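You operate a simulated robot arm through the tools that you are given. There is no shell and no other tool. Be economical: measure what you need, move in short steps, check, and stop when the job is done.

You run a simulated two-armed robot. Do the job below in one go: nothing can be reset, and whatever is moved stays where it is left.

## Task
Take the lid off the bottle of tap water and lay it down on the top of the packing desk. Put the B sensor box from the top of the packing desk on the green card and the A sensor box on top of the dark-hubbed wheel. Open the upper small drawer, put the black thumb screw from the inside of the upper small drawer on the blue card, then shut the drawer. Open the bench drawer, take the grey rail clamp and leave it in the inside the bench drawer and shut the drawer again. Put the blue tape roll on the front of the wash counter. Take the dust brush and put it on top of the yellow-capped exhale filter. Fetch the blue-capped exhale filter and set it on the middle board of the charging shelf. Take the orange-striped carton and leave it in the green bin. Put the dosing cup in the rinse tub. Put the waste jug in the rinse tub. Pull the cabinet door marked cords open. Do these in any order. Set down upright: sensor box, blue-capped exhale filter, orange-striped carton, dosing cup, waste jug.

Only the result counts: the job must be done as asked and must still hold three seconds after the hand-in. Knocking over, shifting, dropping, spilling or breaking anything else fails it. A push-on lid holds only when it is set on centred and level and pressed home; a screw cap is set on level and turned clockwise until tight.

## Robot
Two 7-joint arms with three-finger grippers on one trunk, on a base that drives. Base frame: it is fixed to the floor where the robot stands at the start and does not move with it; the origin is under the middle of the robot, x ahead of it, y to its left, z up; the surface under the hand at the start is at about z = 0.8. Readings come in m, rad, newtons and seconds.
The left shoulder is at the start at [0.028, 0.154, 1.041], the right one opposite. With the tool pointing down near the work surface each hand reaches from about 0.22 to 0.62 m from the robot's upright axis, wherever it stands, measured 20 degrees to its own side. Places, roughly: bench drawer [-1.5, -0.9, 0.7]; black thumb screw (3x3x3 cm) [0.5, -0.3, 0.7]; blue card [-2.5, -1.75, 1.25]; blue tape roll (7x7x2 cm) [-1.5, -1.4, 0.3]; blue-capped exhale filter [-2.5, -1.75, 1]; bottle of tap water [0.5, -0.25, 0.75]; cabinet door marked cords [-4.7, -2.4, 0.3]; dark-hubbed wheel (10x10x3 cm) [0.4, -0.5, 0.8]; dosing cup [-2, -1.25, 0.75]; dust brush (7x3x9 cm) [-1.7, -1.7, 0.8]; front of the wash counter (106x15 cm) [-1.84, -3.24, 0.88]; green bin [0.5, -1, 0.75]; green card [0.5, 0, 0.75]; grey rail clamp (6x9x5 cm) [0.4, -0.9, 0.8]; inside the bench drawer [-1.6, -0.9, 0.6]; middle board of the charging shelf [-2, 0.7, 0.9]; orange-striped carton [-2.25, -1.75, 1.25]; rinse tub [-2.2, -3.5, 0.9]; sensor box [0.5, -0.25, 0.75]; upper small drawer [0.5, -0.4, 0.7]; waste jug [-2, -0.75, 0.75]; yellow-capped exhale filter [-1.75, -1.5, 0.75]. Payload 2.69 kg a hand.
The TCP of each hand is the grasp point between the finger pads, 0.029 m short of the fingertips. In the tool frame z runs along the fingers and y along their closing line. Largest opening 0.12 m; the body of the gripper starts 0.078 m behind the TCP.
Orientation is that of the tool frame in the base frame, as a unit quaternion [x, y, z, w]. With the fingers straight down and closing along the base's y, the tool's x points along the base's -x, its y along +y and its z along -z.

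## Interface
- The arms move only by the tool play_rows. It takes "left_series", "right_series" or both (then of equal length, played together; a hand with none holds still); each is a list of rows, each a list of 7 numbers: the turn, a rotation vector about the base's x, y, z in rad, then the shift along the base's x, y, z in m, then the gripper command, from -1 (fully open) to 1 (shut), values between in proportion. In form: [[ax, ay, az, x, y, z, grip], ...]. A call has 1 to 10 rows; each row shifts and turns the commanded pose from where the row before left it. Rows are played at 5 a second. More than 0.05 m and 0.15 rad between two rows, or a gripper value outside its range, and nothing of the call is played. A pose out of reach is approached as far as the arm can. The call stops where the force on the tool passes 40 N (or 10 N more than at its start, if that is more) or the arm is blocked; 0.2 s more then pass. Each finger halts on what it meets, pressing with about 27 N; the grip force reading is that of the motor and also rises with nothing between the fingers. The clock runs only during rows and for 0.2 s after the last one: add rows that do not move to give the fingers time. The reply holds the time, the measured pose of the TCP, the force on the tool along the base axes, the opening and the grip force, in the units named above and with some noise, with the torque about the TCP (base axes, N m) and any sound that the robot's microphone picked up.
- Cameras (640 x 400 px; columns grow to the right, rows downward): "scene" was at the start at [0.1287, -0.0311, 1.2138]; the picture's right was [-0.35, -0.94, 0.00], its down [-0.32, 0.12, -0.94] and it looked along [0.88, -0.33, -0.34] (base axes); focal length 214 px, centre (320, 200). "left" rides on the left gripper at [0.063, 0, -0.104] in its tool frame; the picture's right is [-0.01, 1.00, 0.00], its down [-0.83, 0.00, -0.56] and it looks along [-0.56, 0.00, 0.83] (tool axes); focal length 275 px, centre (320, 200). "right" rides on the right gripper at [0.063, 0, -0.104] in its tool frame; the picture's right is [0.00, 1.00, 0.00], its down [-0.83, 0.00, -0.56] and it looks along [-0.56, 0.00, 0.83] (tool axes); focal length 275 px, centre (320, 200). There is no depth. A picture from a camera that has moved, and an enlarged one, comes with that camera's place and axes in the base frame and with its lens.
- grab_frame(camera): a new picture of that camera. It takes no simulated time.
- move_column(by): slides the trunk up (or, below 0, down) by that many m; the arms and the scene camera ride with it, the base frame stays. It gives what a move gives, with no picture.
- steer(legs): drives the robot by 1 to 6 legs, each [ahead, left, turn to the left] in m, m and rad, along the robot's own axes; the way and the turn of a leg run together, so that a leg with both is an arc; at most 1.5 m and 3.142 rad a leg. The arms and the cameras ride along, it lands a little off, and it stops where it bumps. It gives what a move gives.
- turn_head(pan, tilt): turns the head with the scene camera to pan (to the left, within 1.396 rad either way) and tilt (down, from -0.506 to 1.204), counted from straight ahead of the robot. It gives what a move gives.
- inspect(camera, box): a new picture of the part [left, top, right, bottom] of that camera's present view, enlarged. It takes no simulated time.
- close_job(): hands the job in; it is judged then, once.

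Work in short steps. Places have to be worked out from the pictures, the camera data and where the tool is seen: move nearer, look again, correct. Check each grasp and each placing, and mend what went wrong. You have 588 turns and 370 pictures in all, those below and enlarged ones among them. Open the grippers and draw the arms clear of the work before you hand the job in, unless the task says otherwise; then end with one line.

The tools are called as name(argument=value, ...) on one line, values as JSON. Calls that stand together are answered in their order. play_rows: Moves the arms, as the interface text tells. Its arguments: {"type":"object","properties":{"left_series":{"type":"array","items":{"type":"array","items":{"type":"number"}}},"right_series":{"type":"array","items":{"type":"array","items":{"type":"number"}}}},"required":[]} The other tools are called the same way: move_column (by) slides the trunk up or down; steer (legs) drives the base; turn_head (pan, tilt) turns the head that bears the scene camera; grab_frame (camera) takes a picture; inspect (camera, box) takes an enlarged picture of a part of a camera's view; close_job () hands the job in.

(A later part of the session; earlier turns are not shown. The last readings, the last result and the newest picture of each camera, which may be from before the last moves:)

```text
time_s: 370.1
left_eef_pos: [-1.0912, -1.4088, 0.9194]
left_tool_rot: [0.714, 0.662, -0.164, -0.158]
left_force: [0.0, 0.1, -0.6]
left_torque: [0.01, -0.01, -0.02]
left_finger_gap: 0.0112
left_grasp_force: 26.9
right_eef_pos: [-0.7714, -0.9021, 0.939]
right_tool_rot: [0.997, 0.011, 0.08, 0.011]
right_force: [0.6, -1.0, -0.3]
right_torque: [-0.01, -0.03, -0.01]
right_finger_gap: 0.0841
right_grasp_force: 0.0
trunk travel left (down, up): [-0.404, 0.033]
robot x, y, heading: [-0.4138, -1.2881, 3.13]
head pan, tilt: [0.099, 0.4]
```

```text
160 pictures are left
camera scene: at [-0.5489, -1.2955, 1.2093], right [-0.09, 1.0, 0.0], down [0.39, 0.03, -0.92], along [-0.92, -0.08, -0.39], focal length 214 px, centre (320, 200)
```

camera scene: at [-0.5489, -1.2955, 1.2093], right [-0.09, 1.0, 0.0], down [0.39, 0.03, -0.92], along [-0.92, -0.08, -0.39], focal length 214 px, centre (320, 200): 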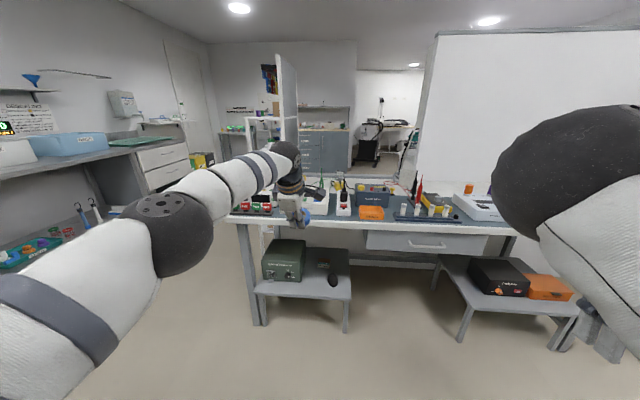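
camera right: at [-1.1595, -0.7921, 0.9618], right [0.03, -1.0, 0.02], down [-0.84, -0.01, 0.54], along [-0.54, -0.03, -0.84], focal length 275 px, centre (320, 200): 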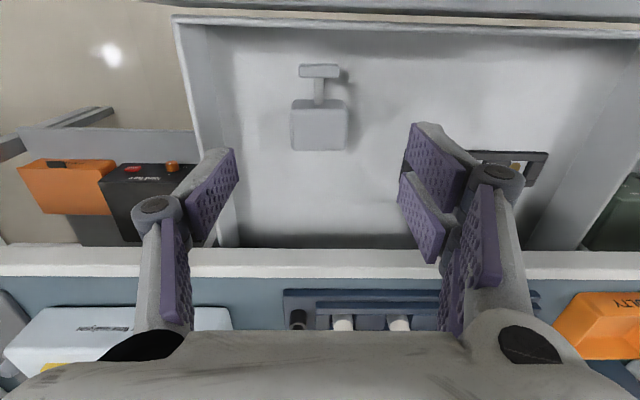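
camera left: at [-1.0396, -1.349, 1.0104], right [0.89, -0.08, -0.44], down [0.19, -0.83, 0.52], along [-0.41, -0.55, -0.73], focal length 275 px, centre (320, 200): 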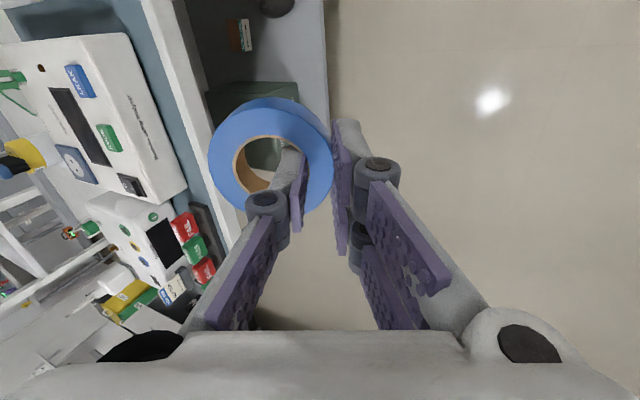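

Tape held. I drive to the wash counter: left 1.1, forward 1.3, turn left to face −y.

steer(legs=[[0, 1.1, 0.01], [1.25, 0, 0], [0, 0, 1.57]])

turn_head(pan=0.0, tilt=0.5)

grab_frame(camera="scene")

grab_frame(camera="left")

```text
time_s: 384.6
left_eef_pos: [-2.3476, -2.4548, 0.9212]
left_tool_rot: [0.723, 0.651, -0.162, -0.162]
left_force: [-0.2, -0.6, -0.5]
left_torque: [-0.01, -0.02, -0.02]
left_finger_gap: 0.0117
left_grasp_force: 26.7
right_eef_pos: [-2.0088, -1.9565, 0.9394]
right_tool_rot: [0.997, -0.01, 0.08, 0.013]
right_force: [0.8, -0.9, -0.4]
right_torque: [-0.03, 0.0, 0.0]
right_finger_gap: 0.0838
right_grasp_force: 0.0
trunk travel left (down, up): [-0.404, 0.033]
robot x, y, heading: [-1.6697, -2.3553, 3.097]
head pan, tilt: [0.099, 0.4]
stopped in leg 2: the robot was blocked; the commanded pose is now the measured one
```

```text
time_s: 385.2
left_eef_pos: [-2.3486, -2.4539, 0.9221]
left_tool_rot: [0.723, 0.651, -0.163, -0.162]
left_force: [-0.1, -0.2, -0.8]
left_torque: [-0.02, -0.04, -0.01]
left_finger_gap: 0.0115
left_grasp_force: 27.2
right_eef_pos: [-2.0081, -1.957, 0.9406]
right_tool_rot: [0.997, -0.009, 0.08, 0.013]
right_force: [-0.2, 0.0, 0.2]
right_torque: [0.01, -0.01, -0.03]
right_finger_gap: 0.0841
right_grasp_force: 0.0
trunk travel left (down, up): [-0.404, 0.033]
robot x, y, heading: [-1.6699, -2.3543, 3.099]
head pan, tilt: [0.0, 0.499]
```

```text
159 pictures are left
camera scene: at [-1.7995, -2.3491, 1.2009], right [0.04, 1.0, 0.0], down [0.48, -0.02, -0.88], along [-0.88, 0.04, -0.48], focal length 214 px, centre (320, 200)
```

scene: 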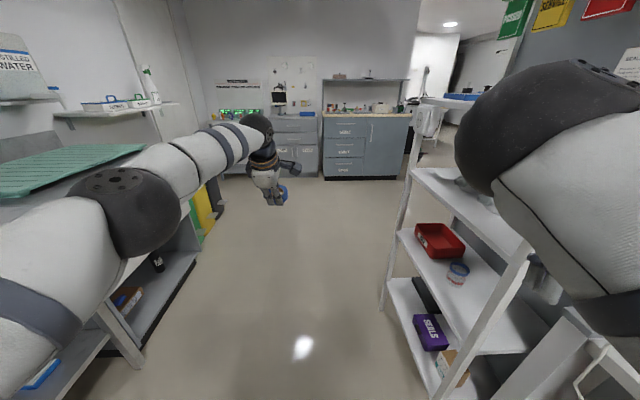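

```text
158 pictures are left
camera left: at [-2.294, -2.3965, 1.0132], right [0.89, -0.1, -0.45], down [0.16, -0.84, 0.52], along [-0.43, -0.53, -0.73], focal length 275 px, centre (320, 200)
```

left: 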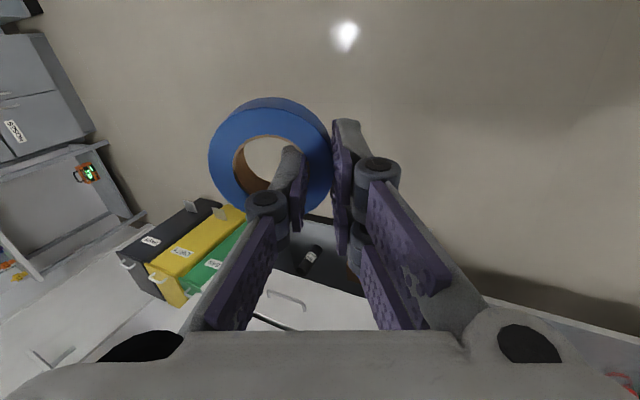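

The right arm met the shelf's post. I shift left (−y) away, then check the shelf.

steer(legs=[[-0.05, 0.2, 0]])

turn_head(pan=-0.6, tilt=0.3)

grab_frame(camera="scene")

```text
time_s: 387.4
left_eef_pos: [-2.3072, -2.653, 0.9194]
left_tool_rot: [0.722, 0.653, -0.162, -0.161]
left_force: [-0.8, 0.0, 0.3]
left_torque: [0.02, -0.02, -0.01]
left_finger_gap: 0.0113
left_grasp_force: 26.6
right_eef_pos: [-1.9717, -2.1547, 0.9379]
right_tool_rot: [0.997, -0.007, 0.082, 0.013]
right_force: [-0.2, -0.3, 0.0]
right_torque: [0.03, 0.03, -0.01]
right_finger_gap: 0.0838
right_grasp_force: 0.1
trunk travel left (down, up): [-0.404, 0.033]
robot x, y, heading: [-1.6238, -2.5542, 3.1]
head pan, tilt: [0.0, 0.499]
```

```text
time_s: 388.4
left_eef_pos: [-2.3079, -2.654, 0.9194]
left_tool_rot: [0.723, 0.653, -0.162, -0.16]
left_force: [-0.3, 0.5, 0.1]
left_torque: [0.05, -0.02, 0.01]
left_finger_gap: 0.0115
left_grasp_force: 27.3
right_eef_pos: [-1.9719, -2.1558, 0.9378]
right_tool_rot: [0.997, -0.007, 0.082, 0.014]
right_force: [-0.6, -0.1, -0.2]
right_torque: [-0.04, 0.0, 0.0]
right_finger_gap: 0.0838
right_grasp_force: 0.0
trunk travel left (down, up): [-0.404, 0.033]
robot x, y, heading: [-1.6299, -2.5525, 3.102]
head pan, tilt: [-0.6, 0.3]
```

```text
157 pictures are left
camera scene: at [-1.7452, -2.4929, 1.2187], right [0.6, 0.8, 0.0], down [0.24, -0.18, -0.96], along [-0.77, 0.57, -0.3], focal length 214 px, centre (320, 200)
```

scene: 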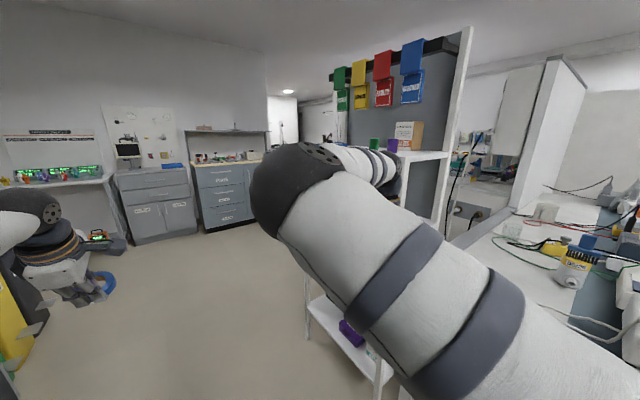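

Shelf and brush look fine. I raise/retract the left hand, then turn to face the wash counter.

play_rows(left_series=[[0, 0, 0, 0.03, 0, 0.03, 1], [0, 0, 0, 0.03, 0, 0.04, 1], [0, 0, 0, 0.03, 0, 0.04, 1], [0, 0, 0, 0, 0, 0.03, 1], [0, 0, 0, 0, 0, 0, 1]])

steer(legs=[[0, -0.08, 0], [0, 0, 1.6]])

turn_head(pan=0.0, tilt=0.5)

grab_frame(camera="scene")

grab_frame(camera="left")

```text
time_s: 389.6
left_eef_pos: [-2.2166, -2.6559, 1.0582]
left_tool_rot: [0.722, 0.653, -0.162, -0.161]
left_force: [0.0, 0.7, -0.2]
left_torque: [0.01, -0.01, -0.05]
left_finger_gap: 0.0116
left_grasp_force: 26.8
right_eef_pos: [-1.9715, -2.1532, 0.9374]
right_tool_rot: [0.997, -0.007, 0.082, 0.013]
right_force: [-0.3, 0.2, -0.3]
right_torque: [0.03, -0.02, 0.0]
right_finger_gap: 0.0843
right_grasp_force: 0.0
trunk travel left (down, up): [-0.404, 0.033]
robot x, y, heading: [-1.6283, -2.5537, 3.109]
head pan, tilt: [-0.6, 0.3]
```

```text
time_s: 394.7
left_eef_pos: [-1.5166, -3.0583, 1.0577]
left_tool_rot: [0.047, 0.972, -0.229, 0.002]
left_force: [0.0, -0.3, 0.0]
left_torque: [-0.01, 0.01, 0.0]
left_finger_gap: 0.0117
left_grasp_force: 27.4
right_eef_pos: [-2.0198, -2.8189, 0.9383]
right_tool_rot: [0.706, 0.703, 0.067, -0.048]
right_force: [-0.6, 0.0, 0.7]
right_torque: [0.02, -0.03, 0.0]
right_finger_gap: 0.0841
right_grasp_force: 0.0
trunk travel left (down, up): [-0.404, 0.033]
robot x, y, heading: [-1.6247, -2.4736, -1.598]
head pan, tilt: [-0.6, 0.3]
```

```text
time_s: 395.7
left_eef_pos: [-1.5159, -3.0593, 1.0563]
left_tool_rot: [0.046, 0.973, -0.228, 0.002]
left_force: [0.7, 0.4, -0.3]
left_torque: [0.04, 0.01, -0.01]
left_finger_gap: 0.0114
left_grasp_force: 27.6
right_eef_pos: [-2.0191, -2.8187, 0.9374]
right_tool_rot: [0.707, 0.703, 0.067, -0.048]
right_force: [0.5, -0.5, 0.5]
right_torque: [0.0, 0.01, 0.01]
right_finger_gap: 0.0839
right_grasp_force: 0.0
trunk travel left (down, up): [-0.404, 0.033]
robot x, y, heading: [-1.6238, -2.4721, -1.609]
head pan, tilt: [0.0, 0.499]
```

```text
156 pictures are left
camera scene: at [-1.63, -2.6035, 1.2004], right [-1.0, 0.03, 0.0], down [0.02, 0.48, -0.88], along [-0.03, -0.88, -0.48], focal length 214 px, centre (320, 200)
```

scene: 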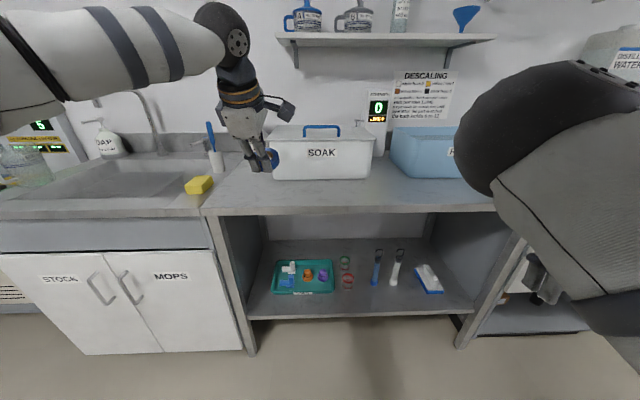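

```text
155 pictures are left
camera left: at [-1.5773, -3.0088, 1.1494], right [0.09, 0.89, -0.44], down [0.84, 0.17, 0.52], along [0.54, -0.42, -0.73], focal length 275 px, centre (320, 200)
```

left: 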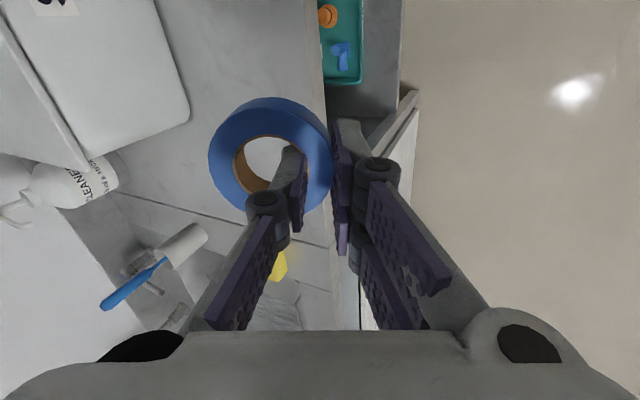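

Counter edge y≈-3.14, z≈0.88. I drive forward 0.18 m and level the tape (pitch back 0.39).

steer(legs=[[0.17, 0, 0]])

play_rows(left_series=[[0.13, 0, 0, 0, 0, 0, 1], [0.13, 0, 0, 0, 0, 0, 1], [0.13, 0, 0, 0, 0, 0, 1], [0, 0, 0, 0, 0, -0.03, 1], [0, 0, 0, 0, 0, 0, 1]])

grab_frame(camera="left")

grab_frame(camera="scene")

```text
time_s: 397.2
left_eef_pos: [-1.5214, -3.2275, 1.0567]
left_tool_rot: [0.047, 0.973, -0.228, 0.001]
left_force: [0.3, -0.5, 0.2]
left_torque: [0.0, -0.01, 0.01]
left_finger_gap: 0.0114
left_grasp_force: 26.5
right_eef_pos: [-2.026, -2.986, 0.9379]
right_tool_rot: [0.707, 0.703, 0.068, -0.049]
right_force: [1.0, 0.5, -0.3]
right_torque: [0.03, 0.0, 0.01]
right_finger_gap: 0.084
right_grasp_force: 0.0
trunk travel left (down, up): [-0.404, 0.033]
robot x, y, heading: [-1.6284, -2.6415, -1.605]
head pan, tilt: [0.0, 0.499]
```

```text
time_s: 398.4
left_eef_pos: [-1.5164, -3.2035, 1.0231]
left_tool_rot: [0.046, 0.998, -0.035, -0.007]
left_force: [-1.5, 0.0, -0.8]
left_torque: [0.03, -0.01, 0.0]
left_finger_gap: 0.0118
left_grasp_force: 27.5
left hand out of reach, approached as far as the arm can: row 2, 3, 4
right_eef_pos: [-2.0254, -2.9857, 0.938]
right_tool_rot: [0.707, 0.703, 0.067, -0.048]
right_force: [0.7, 0.4, -0.2]
right_torque: [0.0, 0.0, 0.01]
right_finger_gap: 0.0838
right_grasp_force: 0.1
trunk travel left (down, up): [-0.404, 0.033]
robot x, y, heading: [-1.6286, -2.6409, -1.602]
head pan, tilt: [0.0, 0.499]
```

```text
154 pictures are left
camera left: at [-1.5776, -3.1916, 1.1271], right [0.1, 0.99, -0.07], down [0.84, -0.04, 0.55], along [0.54, -0.11, -0.83], focal length 275 px, centre (320, 200)
```

left: 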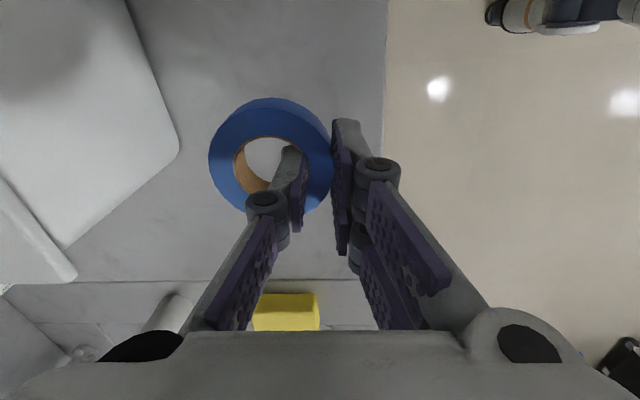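

```text
153 pictures are left
camera scene: at [-1.6351, -2.7708, 1.2004], right [-1.0, 0.03, 0.0], down [0.01, 0.48, -0.88], along [-0.03, -0.88, -0.48], focal length 214 px, centre (320, 200)
```

scene: 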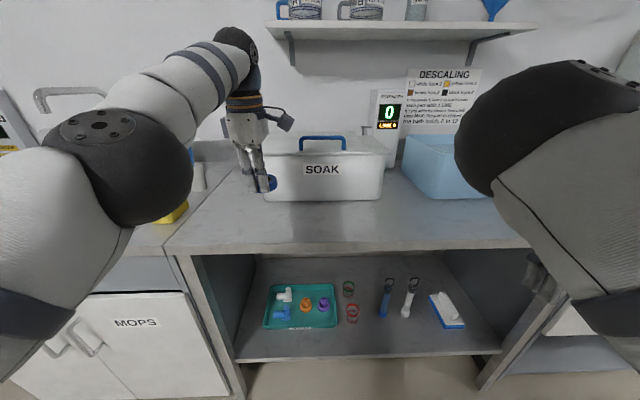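

Positioned: ring centre ≈(-1.516, -3.23). Lower toward the counter.

play_rows(left_series=[[0, 0, 0, 0, 0, -0.04, 1], [0, 0, 0, 0, 0, -0.04, 1], [0, 0, 0, 0, 0, -0.015, 1], [0, 0, 0, 0, 0, 0, 1]])

grab_frame(camera="left")

```text
time_s: 399.4
left_eef_pos: [-1.5224, -3.2301, 0.9347]
left_tool_rot: [0.046, 0.998, -0.034, -0.007]
left_force: [0.4, 0.8, 0.1]
left_torque: [0.03, -0.02, -0.01]
left_finger_gap: 0.0117
left_grasp_force: 27.3
left hand out of reach, approached as far as the arm can: row 1, 2
right_eef_pos: [-2.0252, -2.9854, 0.9382]
right_tool_rot: [0.707, 0.703, 0.067, -0.049]
right_force: [-0.8, -0.4, -0.2]
right_torque: [0.01, -0.02, -0.02]
right_finger_gap: 0.0839
right_grasp_force: 0.0
trunk travel left (down, up): [-0.404, 0.033]
robot x, y, heading: [-1.6316, -2.6408, -1.601]
head pan, tilt: [0.0, 0.499]
```

```text
152 pictures are left
camera left: at [-1.5825, -3.2173, 1.0391], right [0.1, 0.99, -0.07], down [0.84, -0.04, 0.55], along [0.54, -0.11, -0.83], focal length 275 px, centre (320, 200)
```

left: 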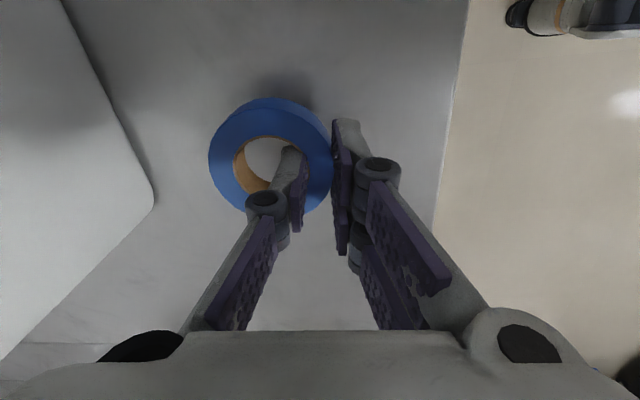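

Fine. Lower the last 2 cm in small steps, shifting 1 cm back.

play_rows(left_series=[[0, 0, 0, 0, 0.008, -0.008, 1], [0, 0, 0, 0, 0.005, -0.006, 1], [0, 0, 0, 0, 0, -0.005, 1], [0, 0, 0, 0, 0, 0, 1]])

```text
time_s: 400.4
left_eef_pos: [-1.5246, -3.2319, 0.9167]
left_tool_rot: [0.045, 0.998, -0.035, -0.006]
left_force: [-0.3, -0.3, -0.5]
left_torque: [-0.01, 0.02, -0.01]
left_finger_gap: 0.0114
left_grasp_force: 26.9
left hand out of reach, approached as far as the arm can: row 1, 2
right_eef_pos: [-2.025, -2.9861, 0.9384]
right_tool_rot: [0.708, 0.702, 0.068, -0.048]
right_force: [0.7, -0.7, -0.1]
right_torque: [0.02, -0.03, 0.01]
right_finger_gap: 0.084
right_grasp_force: 0.0
trunk travel left (down, up): [-0.404, 0.033]
robot x, y, heading: [-1.6297, -2.6437, -1.602]
head pan, tilt: [0.0, 0.499]
```

play_rows(left_series=[[0, 0, 0, 0, 0.0, -0.004, 1], [0, 0, 0, 0, 0.0, -0.004, 1], [0, 0, 0, 0, 0, 0, 1]])

```text
time_s: 401.2
left_eef_pos: [-1.5244, -3.2327, 0.9147]
left_tool_rot: [0.045, 0.998, -0.039, -0.007]
left_force: [2.6, -3.7, 26.0]
left_torque: [-0.06, -0.34, -0.04]
left_finger_gap: 0.0118
left_grasp_force: 26.9
right_eef_pos: [-2.0253, -2.9836, 0.9393]
right_tool_rot: [0.706, 0.703, 0.066, -0.048]
right_force: [0.6, 0.0, -0.2]
right_torque: [-0.04, -0.02, 0.0]
right_finger_gap: 0.084
right_grasp_force: 0.1
trunk travel left (down, up): [-0.404, 0.033]
robot x, y, heading: [-1.6308, -2.6378, -1.606]
head pan, tilt: [0.0, 0.499]
```

Contact (26 N). Open to 4 cm and lift straight up.

play_rows(left_series=[[0, 0, 0, 0, 0, 0.002, 0.6], [0, 0, 0, 0, 0, 0, 0.35], [0, 0, 0, 0, 0, 0, 0.35], [0, 0, 0, 0, 0, 0.02, 0.35], [0, 0, 0, 0, 0, 0.03, 0.35], [0, 0, 0, 0, 0, 0.04, 0.35], [0, 0, 0, 0, 0, 0.03, 0.35], [0, 0, 0, 0, 0, 0, 0.35]])

grab_frame(camera="left")

```text
time_s: 403.0
left_eef_pos: [-1.5229, -3.2074, 1.0175]
left_tool_rot: [0.046, 0.998, -0.035, -0.006]
left_force: [-0.6, 1.0, -0.6]
left_torque: [0.02, 0.0, -0.04]
left_finger_gap: 0.039
left_grasp_force: 0.1
left hand out of reach, approached as far as the arm can: row 5, 6, 7
right_eef_pos: [-2.0258, -2.9853, 0.9377]
right_tool_rot: [0.707, 0.702, 0.067, -0.049]
right_force: [0.2, -0.3, 0.6]
right_torque: [0.03, 0.02, -0.03]
right_finger_gap: 0.084
right_grasp_force: 0.0
trunk travel left (down, up): [-0.404, 0.033]
robot x, y, heading: [-1.6298, -2.6378, -1.599]
head pan, tilt: [0.0, 0.499]
```

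```text
151 pictures are left
camera left: at [-1.5832, -3.1948, 1.1225], right [0.09, 0.99, -0.07], down [0.84, -0.04, 0.55], along [0.54, -0.11, -0.83], focal length 275 px, centre (320, 200)
```

left: 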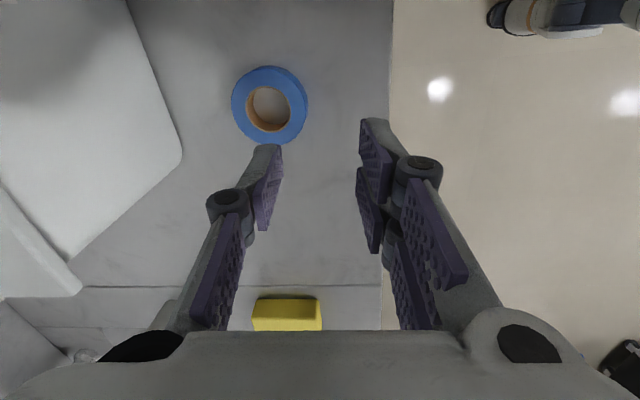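

Tape lies on the counter front. Next: dosing cup and waste jug. I back off, turn to face +x, and reverse along the aisle, straightening the left hand.

steer(legs=[[-0.17, 0, 0], [0, 0, 1.6]])

play_rows(left_series=[[0, 0, -0.15, 0, 0, 0, 0], [0, 0, -0.15, 0, 0, 0, 0], [0, 0, -0.15, 0, 0, 0, 0], [0, 0, -0.15, 0, 0, 0, 0], [0, 0, -0.15, 0, 0, 0, 0], [0, 0, -0.15, 0, 0, 0, 0], [0, 0, -0.15, 0, 0, 0, 0], [0, 0, -0.15, 0, 0, 0, 0], [0, 0, -0.15, 0, 0, 0, 0], [0, 0, -0.15, 0, 0, 0, -1]])

steer(legs=[[-1.5, 0.05, 0], [-0.15, 0, 0]])

turn_head(pan=0.5, tilt=0.3)

grab_frame(camera="scene")

```text
time_s: 408.2
left_eef_pos: [-1.0593, -2.3631, 1.0172]
left_tool_rot: [-0.673, 0.739, -0.029, 0.02]
left_force: [-0.2, 0.5, -0.6]
left_torque: [-0.02, 0.0, -0.02]
left_finger_gap: 0.0392
left_grasp_force: 0.1
right_eef_pos: [-1.2805, -2.8659, 0.9377]
right_tool_rot: [0.003, 0.997, 0.013, -0.082]
right_force: [0.1, 1.4, -0.7]
right_torque: [0.0, -0.01, 0.0]
right_finger_gap: 0.0841
right_grasp_force: 0.0
trunk travel left (down, up): [-0.404, 0.033]
robot x, y, heading: [-1.6296, -2.4709, -0.03]
head pan, tilt: [0.0, 0.499]
```

```text
time_s: 410.4
left_eef_pos: [-1.0757, -2.3618, 1.0178]
left_tool_rot: [0.012, 0.999, -0.036, -0.006]
left_force: [-0.3, 0.4, 0.3]
left_torque: [-0.01, -0.02, 0.02]
left_finger_gap: 0.1198
left_grasp_force: 0.1
left hand out of reach, approached as far as the arm can: row 3, 7, 9, 10
right_eef_pos: [-1.2807, -2.8662, 0.938]
right_tool_rot: [0.004, 0.997, 0.015, -0.081]
right_force: [0.3, -0.3, 0.5]
right_torque: [-0.01, -0.01, -0.02]
right_finger_gap: 0.0837
right_grasp_force: 0.1
trunk travel left (down, up): [-0.404, 0.033]
robot x, y, heading: [-1.6269, -2.4671, -0.032]
head pan, tilt: [0.0, 0.499]
```

```text
refused: leg 1 is longer than a leg can be; nothing moved
```

```text
time_s: 411.4
left_eef_pos: [-1.0757, -2.3602, 1.0161]
left_tool_rot: [0.009, 0.999, -0.036, -0.005]
left_force: [-0.3, -0.4, -0.2]
left_torque: [0.0, -0.03, 0.01]
left_finger_gap: 0.12
left_grasp_force: 0.1
right_eef_pos: [-1.2797, -2.8652, 0.9391]
right_tool_rot: [0.003, 0.997, 0.014, -0.082]
right_force: [-0.1, -0.3, -0.2]
right_torque: [-0.04, -0.01, 0.0]
right_finger_gap: 0.084
right_grasp_force: 0.1
trunk travel left (down, up): [-0.404, 0.033]
robot x, y, heading: [-1.6254, -2.472, -0.031]
head pan, tilt: [0.499, 0.3]
```

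```text
150 pictures are left
camera scene: at [-1.5009, -2.429, 1.2187], right [0.45, -0.89, 0.0], down [-0.26, -0.13, -0.96], along [0.85, 0.43, -0.3], focal length 214 px, centre (320, 200)
```

scene: 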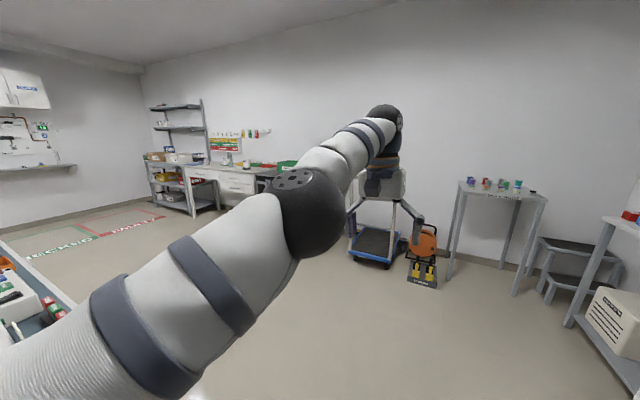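

Reverse along the aisle (two legs), slightly farther from the shelf.

steer(legs=[[-1.45, -0.06, 0.03], [-0.2, 0, 0]])

grab_frame(camera="scene")

```text
time_s: 419.8
left_eef_pos: [-2.7254, -2.3764, 1.0164]
left_tool_rot: [-0.003, 0.999, -0.036, -0.005]
left_force: [-0.2, 0.5, -0.9]
left_torque: [0.01, 0.01, 0.03]
left_finger_gap: 0.12
left_grasp_force: 0.1
right_eef_pos: [-2.9182, -2.8866, 0.9393]
right_tool_rot: [-0.009, 0.997, 0.012, -0.082]
right_force: [-1.3, 0.1, 0.2]
right_torque: [0.0, -0.02, 0.02]
right_finger_gap: 0.0839
right_grasp_force: 0.0
trunk travel left (down, up): [-0.404, 0.033]
robot x, y, heading: [-3.272, -2.502, -0.005]
head pan, tilt: [0.499, 0.3]
```

```text
149 pictures are left
camera scene: at [-3.1502, -2.4557, 1.2188], right [0.47, -0.88, 0.0], down [-0.26, -0.14, -0.96], along [0.84, 0.45, -0.3], focal length 214 px, centre (320, 200)
```

scene: 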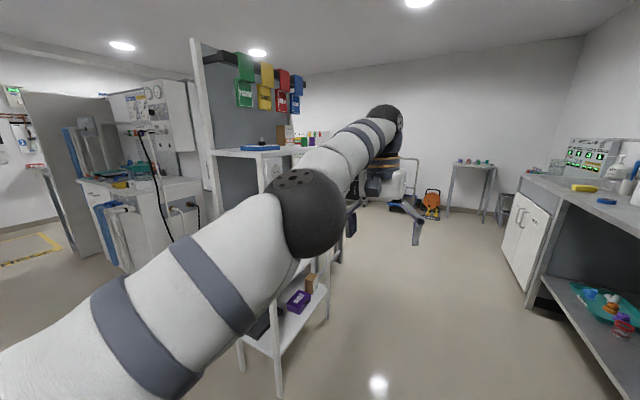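

I drive left (+y) 0.9 m and look toward the bench's west side.

steer(legs=[[0, 0.9, 0]])

turn_head(pan=0.1, tilt=0.4)

grab_frame(camera="scene")

```text
time_s: 427.1
left_eef_pos: [-2.7297, -1.4636, 1.0154]
left_tool_rot: [-0.01, 0.999, -0.036, -0.005]
left_force: [0.2, 0.1, -0.1]
left_torque: [-0.02, 0.01, 0.0]
left_finger_gap: 0.1199
left_grasp_force: 0.0
right_eef_pos: [-2.9124, -1.9767, 0.9383]
right_tool_rot: [-0.017, 0.996, 0.012, -0.082]
right_force: [0.9, -0.1, -0.1]
right_torque: [0.0, 0.01, 0.03]
right_finger_gap: 0.0841
right_grasp_force: 0.1
trunk travel left (down, up): [-0.404, 0.033]
robot x, y, heading: [-3.2744, -1.5966, 0.013]
head pan, tilt: [0.499, 0.3]
```

```text
time_s: 427.9
left_eef_pos: [-2.7289, -1.4633, 1.0163]
left_tool_rot: [-0.011, 0.999, -0.036, -0.005]
left_force: [0.7, -0.4, 0.3]
left_torque: [-0.02, 0.0, -0.01]
left_finger_gap: 0.1202
left_grasp_force: 0.0
right_eef_pos: [-2.9131, -1.9756, 0.9389]
right_tool_rot: [-0.017, 0.996, 0.013, -0.082]
right_force: [-0.9, -0.4, -0.1]
right_torque: [0.01, 0.03, 0.0]
right_finger_gap: 0.0841
right_grasp_force: 0.1
trunk travel left (down, up): [-0.404, 0.033]
robot x, y, heading: [-3.274, -1.5935, 0.003]
head pan, tilt: [0.099, 0.4]
```

```text
148 pictures are left
camera scene: at [-3.1411, -1.5844, 1.2095], right [0.11, -0.99, 0.0], down [-0.39, -0.04, -0.92], along [0.92, 0.1, -0.39], focal length 214 px, centre (320, 200)
```

scene: 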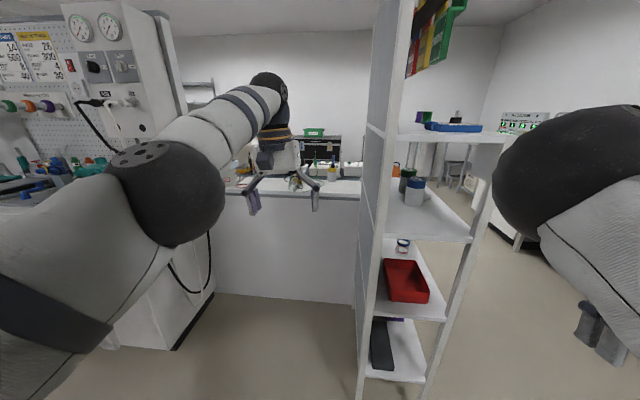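

I zoom at the bench from here to find cup and jug.

inspect(camera="scene", box=[200, 120, 400, 250])

steer(legs=[[0, 0.42, 0]])

grab_frame(camera="scene")

grab_frame(camera="left")

```text
3.08 times, centred on (300, 185) of scene
camera zoom: at [-3.1411, -1.5844, 1.2095], right [0.11, -0.99, 0.0], down [-0.39, -0.04, -0.92], along [0.92, 0.1, -0.39], focal length 660 px, centre (382, 246)
```

zoom: 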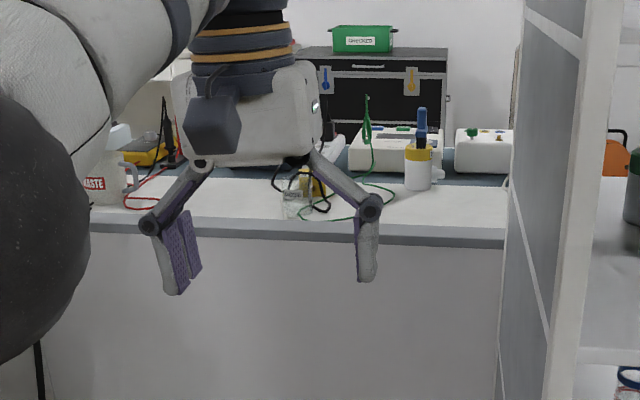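

```text
time_s: 431.7
left_eef_pos: [-2.7354, -1.0441, 1.0166]
left_tool_rot: [-0.014, 0.999, -0.036, -0.004]
left_force: [-0.2, 0.5, -0.6]
left_torque: [-0.01, 0.01, 0.02]
left_finger_gap: 0.1199
left_grasp_force: 0.0
right_eef_pos: [-2.9155, -1.5579, 0.9378]
right_tool_rot: [-0.021, 0.996, 0.011, -0.082]
right_force: [0.0, -0.4, 0.4]
right_torque: [-0.02, 0.01, -0.02]
right_finger_gap: 0.0842
right_grasp_force: 0.0
trunk travel left (down, up): [-0.404, 0.033]
robot x, y, heading: [-3.2808, -1.1809, 0.014]
head pan, tilt: [0.099, 0.4]
```

```text
146 pictures are left
camera scene: at [-3.1464, -1.1679, 1.2095], right [0.12, -0.99, 0.0], down [-0.39, -0.04, -0.92], along [0.92, 0.11, -0.39], focal length 214 px, centre (320, 200)
```

scene: 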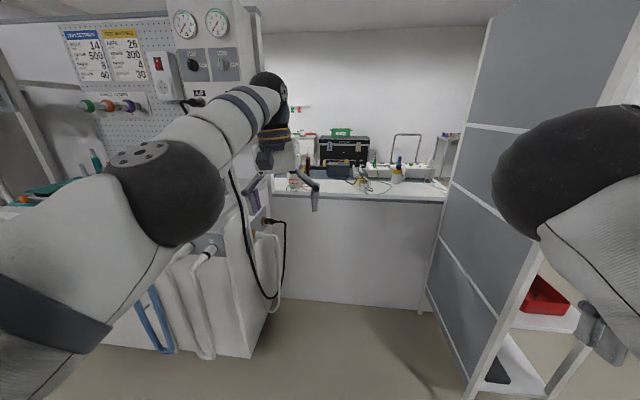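

```text
145 pictures are left
camera left: at [-2.7972, -1.0396, 1.121], right [-0.02, 1.0, -0.07], down [0.84, 0.06, 0.55], along [0.55, -0.05, -0.83], focal length 275 px, centre (320, 200)
```

left: 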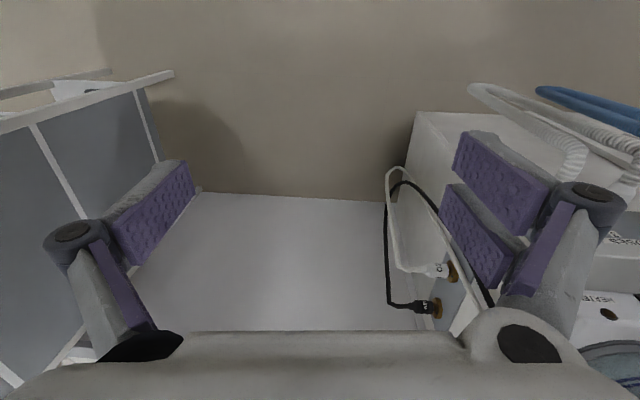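

The access window is y≈-1.65…-0.75. I bring the right hand inward/up, raise the left, then drive in slowly.

play_rows(right_series=[[0, -0.08, 0, 0.03, 0.02, 0.02, -0.4], [0, -0.08, 0, 0.03, 0.03, 0.02, -0.4], [0, 0, 0, 0.03, 0.03, 0.02, -0.4], [0, 0, 0, 0.02, 0.04, 0.02, -0.4], [0, 0, 0, 0, 0.04, 0, -0.4], [0, 0, 0, 0, 0, 0, -0.4]], left_series=[[0, 0, 0, 0, 0, 0.02, -1], [0, 0, 0, -0.01, 0, 0.02, -1], [0, 0, 0, -0.02, 0, 0.02, -1], [0, 0, 0, -0.02, 0, 0, -1], [0, 0, 0, -0.02, 0, 0, -1], [0, 0, 0, 0, 0, 0, -1]])

steer(legs=[[0.6, -0.03, -0.014]])

grab_frame(camera="left")

grab_frame(camera="scene")

```text
time_s: 433.1
left_eef_pos: [-2.7573, -1.0431, 1.0706]
left_tool_rot: [-0.013, 0.999, -0.036, -0.004]
left_force: [-1.0, -1.0, -1.2]
left_torque: [-0.03, 0.03, 0.01]
left_finger_gap: 0.1199
left_grasp_force: 0.0
left hand out of reach, approached as far as the arm can: row 1, 3, 4, 5
right_eef_pos: [-2.8085, -1.3967, 1.0173]
right_tool_rot: [-0.021, 1.0, 0.01, -0.003]
right_force: [0.7, 1.0, 0.4]
right_torque: [-0.02, 0.0, 0.01]
right_finger_gap: 0.0843
right_grasp_force: 0.0
trunk travel left (down, up): [-0.404, 0.033]
robot x, y, heading: [-3.2779, -1.18, 0.014]
head pan, tilt: [0.099, 0.4]
```

```text
time_s: 436.5
left_eef_pos: [-2.1528, -1.0849, 1.07]
left_tool_rot: [0.0, 0.999, -0.036, -0.004]
left_force: [0.1, 0.5, -0.1]
left_torque: [0.0, -0.01, -0.01]
left_finger_gap: 0.12
left_grasp_force: 0.0
right_eef_pos: [-2.2122, -1.4389, 1.0167]
right_tool_rot: [-0.008, 1.0, 0.01, -0.002]
right_force: [-0.2, -0.2, -0.7]
right_torque: [0.0, 0.0, -0.01]
right_finger_gap: 0.0841
right_grasp_force: 0.1
trunk travel left (down, up): [-0.404, 0.033]
robot x, y, heading: [-2.6781, -1.208, -0.009]
head pan, tilt: [0.099, 0.4]
```

```text
144 pictures are left
camera left: at [-2.2146, -1.0792, 1.1752], right [0.0, 1.0, -0.07], down [0.84, 0.03, 0.55], along [0.55, -0.06, -0.83], focal length 275 px, centre (320, 200)
```

left: 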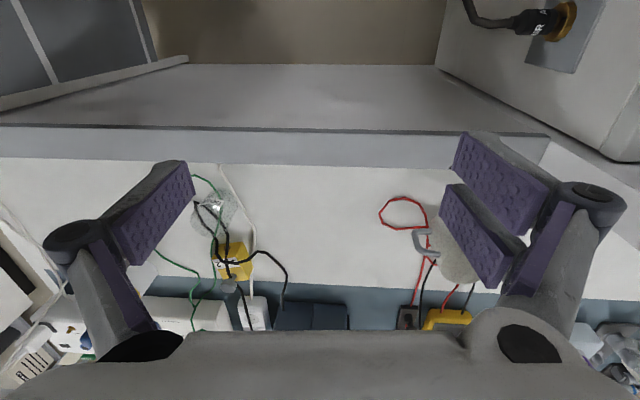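

```text
143 pictures are left
camera scene: at [-2.5444, -1.2002, 1.2094], right [0.09, -1.0, 0.0], down [-0.39, -0.03, -0.92], along [0.92, 0.08, -0.39], focal length 214 px, centre (320, 200)
```

scene: 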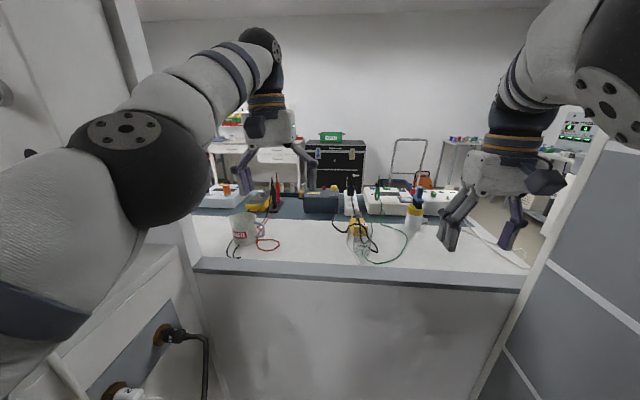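

Cup ≈(-1.97, -1.26); jug ≈(-1.945, -0.91) with its handle on the −y side. I shift the left hand for a clear view of the jug.

play_rows(left_series=[[0, 0, 0, 0.0, 0.04, 0, -1], [0, 0, 0, 0, 0.04, 0, -1], [0, 0, 0, 0, 0.04, 0, -1], [0, 0, 0, 0, 0.03, 0, -1], [0, 0, 0, 0, 0, 0, -1]])

grab_frame(camera="left")

inspect(camera="scene", box=[200, 180, 440, 290])

```text
time_s: 437.7
left_eef_pos: [-2.1507, -0.9365, 1.0699]
left_tool_rot: [0.001, 0.999, -0.034, -0.003]
left_force: [-0.6, 0.3, 0.5]
left_torque: [-0.01, -0.01, 0.02]
left_finger_gap: 0.12
left_grasp_force: 0.1
left hand out of reach, approached as far as the arm can: row 1, 4
right_eef_pos: [-2.213, -1.4391, 1.0166]
right_tool_rot: [-0.007, 1.0, 0.011, -0.002]
right_force: [-0.3, -0.7, 0.4]
right_torque: [-0.02, 0.0, 0.0]
right_finger_gap: 0.0839
right_grasp_force: 0.0
trunk travel left (down, up): [-0.404, 0.033]
robot x, y, heading: [-2.6773, -1.2137, -0.011]
head pan, tilt: [0.099, 0.4]
```

```text
142 pictures are left
camera left: at [-2.2141, -0.9304, 1.174], right [0.0, 1.0, -0.07], down [0.83, 0.04, 0.55], along [0.55, -0.06, -0.83], focal length 275 px, centre (320, 200)
```

left: 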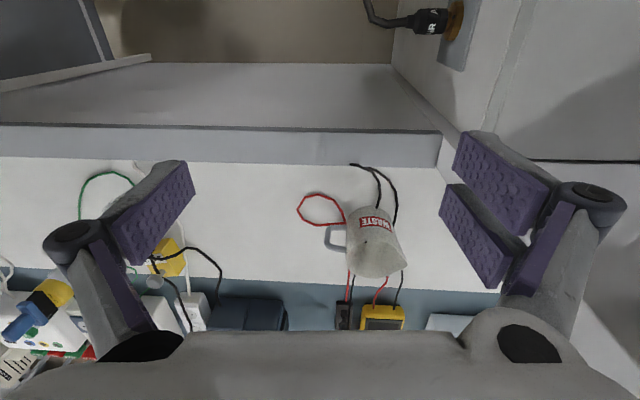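

```text
2.67 times, centred on (320, 235) of scene
camera zoom: at [-2.5446, -1.2005, 1.2095], right [0.09, -1.0, 0.0], down [-0.39, -0.03, -0.92], along [0.92, 0.08, -0.39], focal length 572 px, centre (320, 107)
```

zoom: 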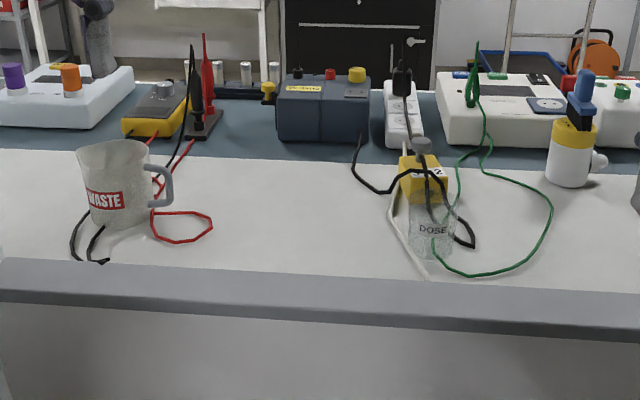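

Jug centre ≈(-1.945, -0.878), rim z≈0.90. I yaw the left hand −45° (to avoid the handle) and drive in 0.19 m.

play_rows(left_series=[[0, 0, -0.14, 0.0, 0, 0, -1], [0, 0, -0.14, 0, 0, 0, -1], [0, 0, -0.14, 0, 0, 0, -1], [0, 0, -0.14, 0, 0, 0, -1], [0, 0, -0.14, 0, 0, 0, -1], [0, 0, -0.1, 0, 0, 0, -1], [0, 0, 0, 0, 0, 0, -1]])

steer(legs=[[0.19, 0, 0]])

grab_frame(camera="left")

grab_frame(camera="scene")

```text
time_s: 439.3
left_eef_pos: [-2.2612, -1.0041, 1.0221]
left_tool_rot: [0.388, 0.921, -0.03, -0.018]
left_force: [-0.7, -0.3, -0.6]
left_torque: [0.05, -0.01, 0.01]
left_finger_gap: 0.1201
left_grasp_force: 0.0
left hand out of reach, approached as far as the arm can: row 1, 2, 3, 4, 5, 6
right_eef_pos: [-2.2128, -1.4378, 1.0166]
right_tool_rot: [-0.008, 1.0, 0.009, -0.003]
right_force: [-0.6, -0.2, 0.1]
right_torque: [-0.01, -0.01, 0.02]
right_finger_gap: 0.0841
right_grasp_force: 0.1
trunk travel left (down, up): [-0.404, 0.033]
robot x, y, heading: [-2.6767, -1.2098, -0.011]
head pan, tilt: [0.099, 0.4]
```

```text
time_s: 440.8
left_eef_pos: [-2.0747, -1.0066, 1.0226]
left_tool_rot: [0.388, 0.921, -0.03, -0.018]
left_force: [0.6, 0.7, -0.1]
left_torque: [-0.03, 0.03, 0.0]
left_finger_gap: 0.12
left_grasp_force: 0.0
right_eef_pos: [-2.0262, -1.4405, 1.0173]
right_tool_rot: [-0.007, 1.0, 0.009, -0.003]
right_force: [0.3, -0.3, -1.3]
right_torque: [0.02, 0.01, 0.0]
right_finger_gap: 0.0842
right_grasp_force: 0.1
trunk travel left (down, up): [-0.404, 0.033]
robot x, y, heading: [-2.4894, -1.2136, -0.004]
head pan, tilt: [0.099, 0.4]
```

```text
140 pictures are left
camera left: at [-2.1121, -0.9585, 1.1274], right [0.72, 0.69, -0.07], down [0.61, -0.57, 0.55], along [0.34, -0.44, -0.83], focal length 275 px, centre (320, 200)
```

left: 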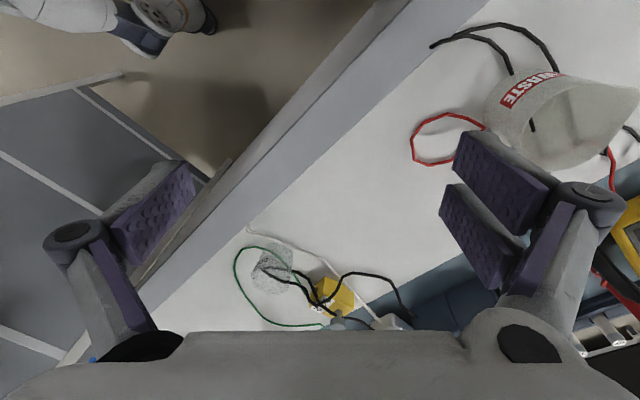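

```text
139 pictures are left
camera scene: at [-2.3584, -1.2022, 1.2094], right [0.09, -1.0, 0.0], down [-0.39, -0.03, -0.92], along [0.92, 0.08, -0.39], focal length 214 px, centre (320, 200)
```

scene: 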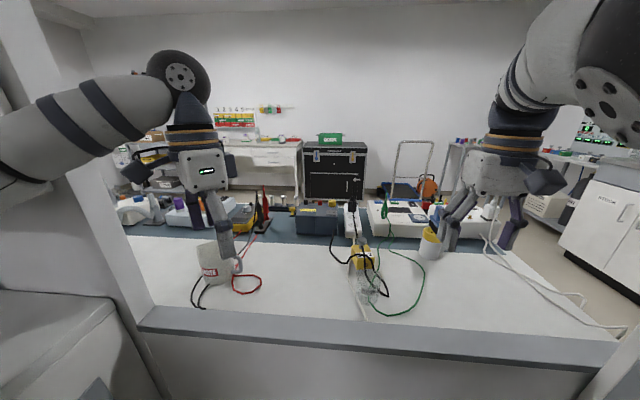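

I move the left hand over the jug at (-1.945, -0.878).

play_rows(left_series=[[0, 0, 0, 0.03, 0.03, 0.01, -1], [0, 0, 0, 0.03, 0.03, 0.01, -1], [0, 0, 0, 0.03, 0.03, 0.0, -1], [0, 0, 0, 0.02, 0.03, 0, -1], [0, 0, 0, 0.015, 0.01, 0, -1], [0, 0, 0, 0, 0, 0, -1]])

grab_frame(camera="left")

```text
time_s: 442.2
left_eef_pos: [-2.0781, -0.9919, 1.0005]
left_tool_rot: [0.387, 0.921, -0.03, -0.016]
left_force: [-0.1, -0.1, 0.4]
left_torque: [0.02, 0.0, -0.02]
left_finger_gap: 0.1199
left_grasp_force: 0.1
left hand out of reach, approached as far as the arm can: row 1, 2, 3, 4, 5
right_eef_pos: [-2.0285, -1.4397, 1.0163]
right_tool_rot: [-0.008, 1.0, 0.009, -0.002]
right_force: [0.0, 0.3, 0.7]
right_torque: [-0.01, 0.01, 0.01]
right_finger_gap: 0.0842
right_grasp_force: 0.0
trunk travel left (down, up): [-0.404, 0.033]
robot x, y, heading: [-2.4932, -1.2134, -0.014]
head pan, tilt: [0.099, 0.4]
```

```text
138 pictures are left
camera left: at [-2.1166, -0.9434, 1.1045], right [0.72, 0.7, -0.07], down [0.61, -0.57, 0.55], along [0.34, -0.43, -0.83], focal length 275 px, centre (320, 200)
```

left: 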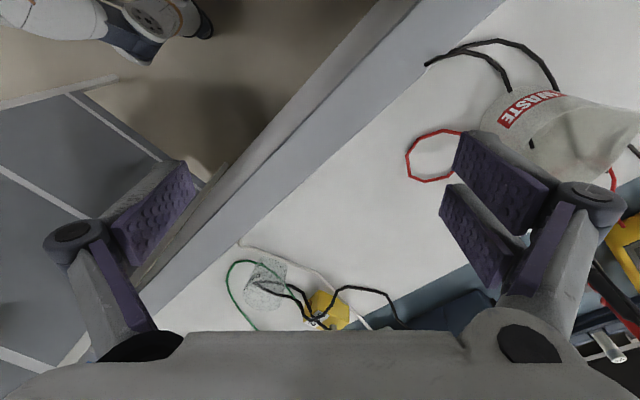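

That yaw exhausts the wrist. I undo it and try the opposite yaw (+45°) while moving toward the jug.

play_rows(left_series=[[0, 0, 0.14, 0.0, 0, 0.01, -1], [0, 0, 0.14, 0, 0, 0.01, -1], [0, 0, 0.14, 0, 0, 0.01, -1], [0, 0, 0.14, 0, 0, 0.01, -1], [0, 0, 0.14, 0, 0, 0.01, -1], [0, 0, 0.14, 0, 0, 0, -1], [0, 0, 0.14, 0, 0, 0, -1], [0, 0, 0.14, 0, 0, 0, -1], [0, 0, 0.14, 0, 0, 0, -1], [0, 0, 0, 0, 0, 0, -1]])

play_rows(left_series=[[0, 0, 0.14, 0.03, 0.03, 0.0, -1], [0, 0, 0.14, 0.03, 0.03, 0.0, -1], [0, 0, 0, 0.03, 0.03, 0.0, -1], [0, 0, 0, 0.02, 0.02, 0, -1], [0, 0, 0, 0, 0, 0, -1]])

grab_frame(camera="left")

```text
time_s: 444.4
left_eef_pos: [-2.081, -0.9896, 1.0506]
left_tool_rot: [-0.23, 0.973, -0.035, 0.004]
left_force: [-0.2, -0.2, 0.3]
left_torque: [0.02, -0.02, 0.02]
left_finger_gap: 0.12
left_grasp_force: 0.1
right_eef_pos: [-2.0272, -1.4391, 1.0153]
right_tool_rot: [-0.008, 1.0, 0.009, -0.002]
right_force: [-0.6, 0.0, 0.4]
right_torque: [0.02, -0.01, -0.04]
right_finger_gap: 0.084
right_grasp_force: 0.0
trunk travel left (down, up): [-0.404, 0.033]
robot x, y, heading: [-2.4912, -1.208, -0.012]
head pan, tilt: [0.099, 0.4]
```

```text
time_s: 445.6
left_eef_pos: [-1.9677, -0.8809, 1.0527]
left_tool_rot: [-0.363, 0.931, -0.033, 0.008]
left_force: [0.7, 0.0, -0.3]
left_torque: [-0.02, -0.01, 0.0]
left_finger_gap: 0.1199
left_grasp_force: 0.0
right_eef_pos: [-2.0278, -1.4398, 1.0164]
right_tool_rot: [-0.008, 1.0, 0.01, -0.001]
right_force: [0.1, 0.3, 0.8]
right_torque: [-0.02, -0.04, -0.01]
right_finger_gap: 0.084
right_grasp_force: 0.1
trunk travel left (down, up): [-0.404, 0.033]
robot x, y, heading: [-2.4887, -1.2095, -0.005]
head pan, tilt: [0.099, 0.4]
```

```text
137 pictures are left
camera left: at [-2.019, -0.9197, 1.1568], right [-0.67, 0.74, -0.07], down [0.59, 0.59, 0.55], along [0.45, 0.33, -0.83], focal length 275 px, centre (320, 200)
```

left: 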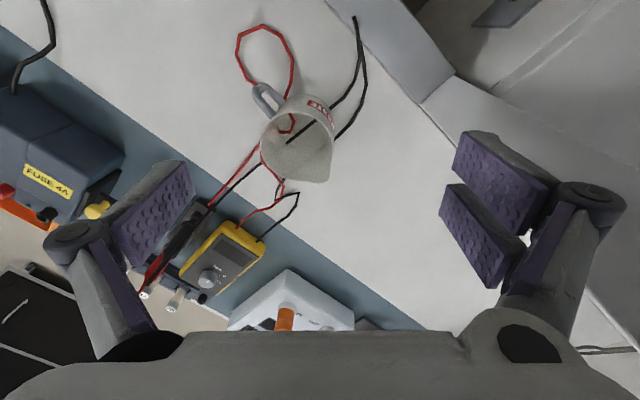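

The +45° yaw works. Jug rim centre ≈(-1.905, -0.873). I move over it and lower a bit.

play_rows(left_series=[[0, 0, 0, 0.03, 0.004, -0.01, -1], [0, 0, 0, 0.03, 0.003, -0.02, -1], [0, 0, 0, 0, 0, -0.02, -1], [0, 0, 0, 0, 0, 0, -1]])

grab_frame(camera="left")

```text
time_s: 446.6
left_eef_pos: [-1.9431, -0.8869, 0.9998]
left_tool_rot: [-0.362, 0.931, -0.034, 0.009]
left_force: [-0.2, 0.6, -0.7]
left_torque: [0.01, -0.02, 0.01]
left_finger_gap: 0.12
left_grasp_force: 0.0
left hand out of reach, approached as far as the arm can: row 1, 2
right_eef_pos: [-2.0265, -1.4392, 1.0165]
right_tool_rot: [-0.008, 1.0, 0.011, -0.002]
right_force: [0.0, 1.8, 0.0]
right_torque: [0.02, 0.01, 0.0]
right_finger_gap: 0.0839
right_grasp_force: 0.0
trunk travel left (down, up): [-0.404, 0.033]
robot x, y, heading: [-2.4958, -1.2094, -0.01]
head pan, tilt: [0.099, 0.4]
```

```text
136 pictures are left
camera left: at [-1.9937, -0.9248, 1.1047], right [-0.67, 0.74, -0.07], down [0.59, 0.59, 0.55], along [0.45, 0.33, -0.83], focal length 275 px, centre (320, 200)
```

left: 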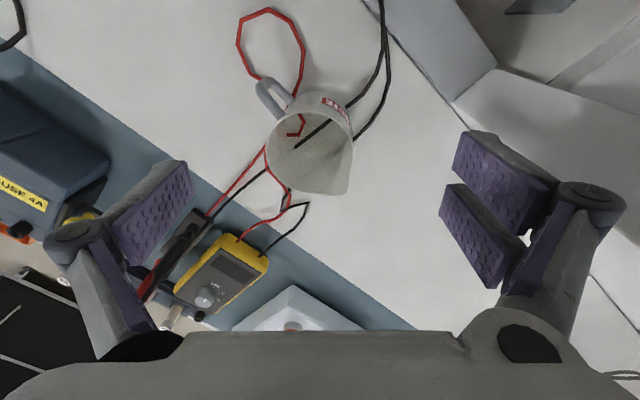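

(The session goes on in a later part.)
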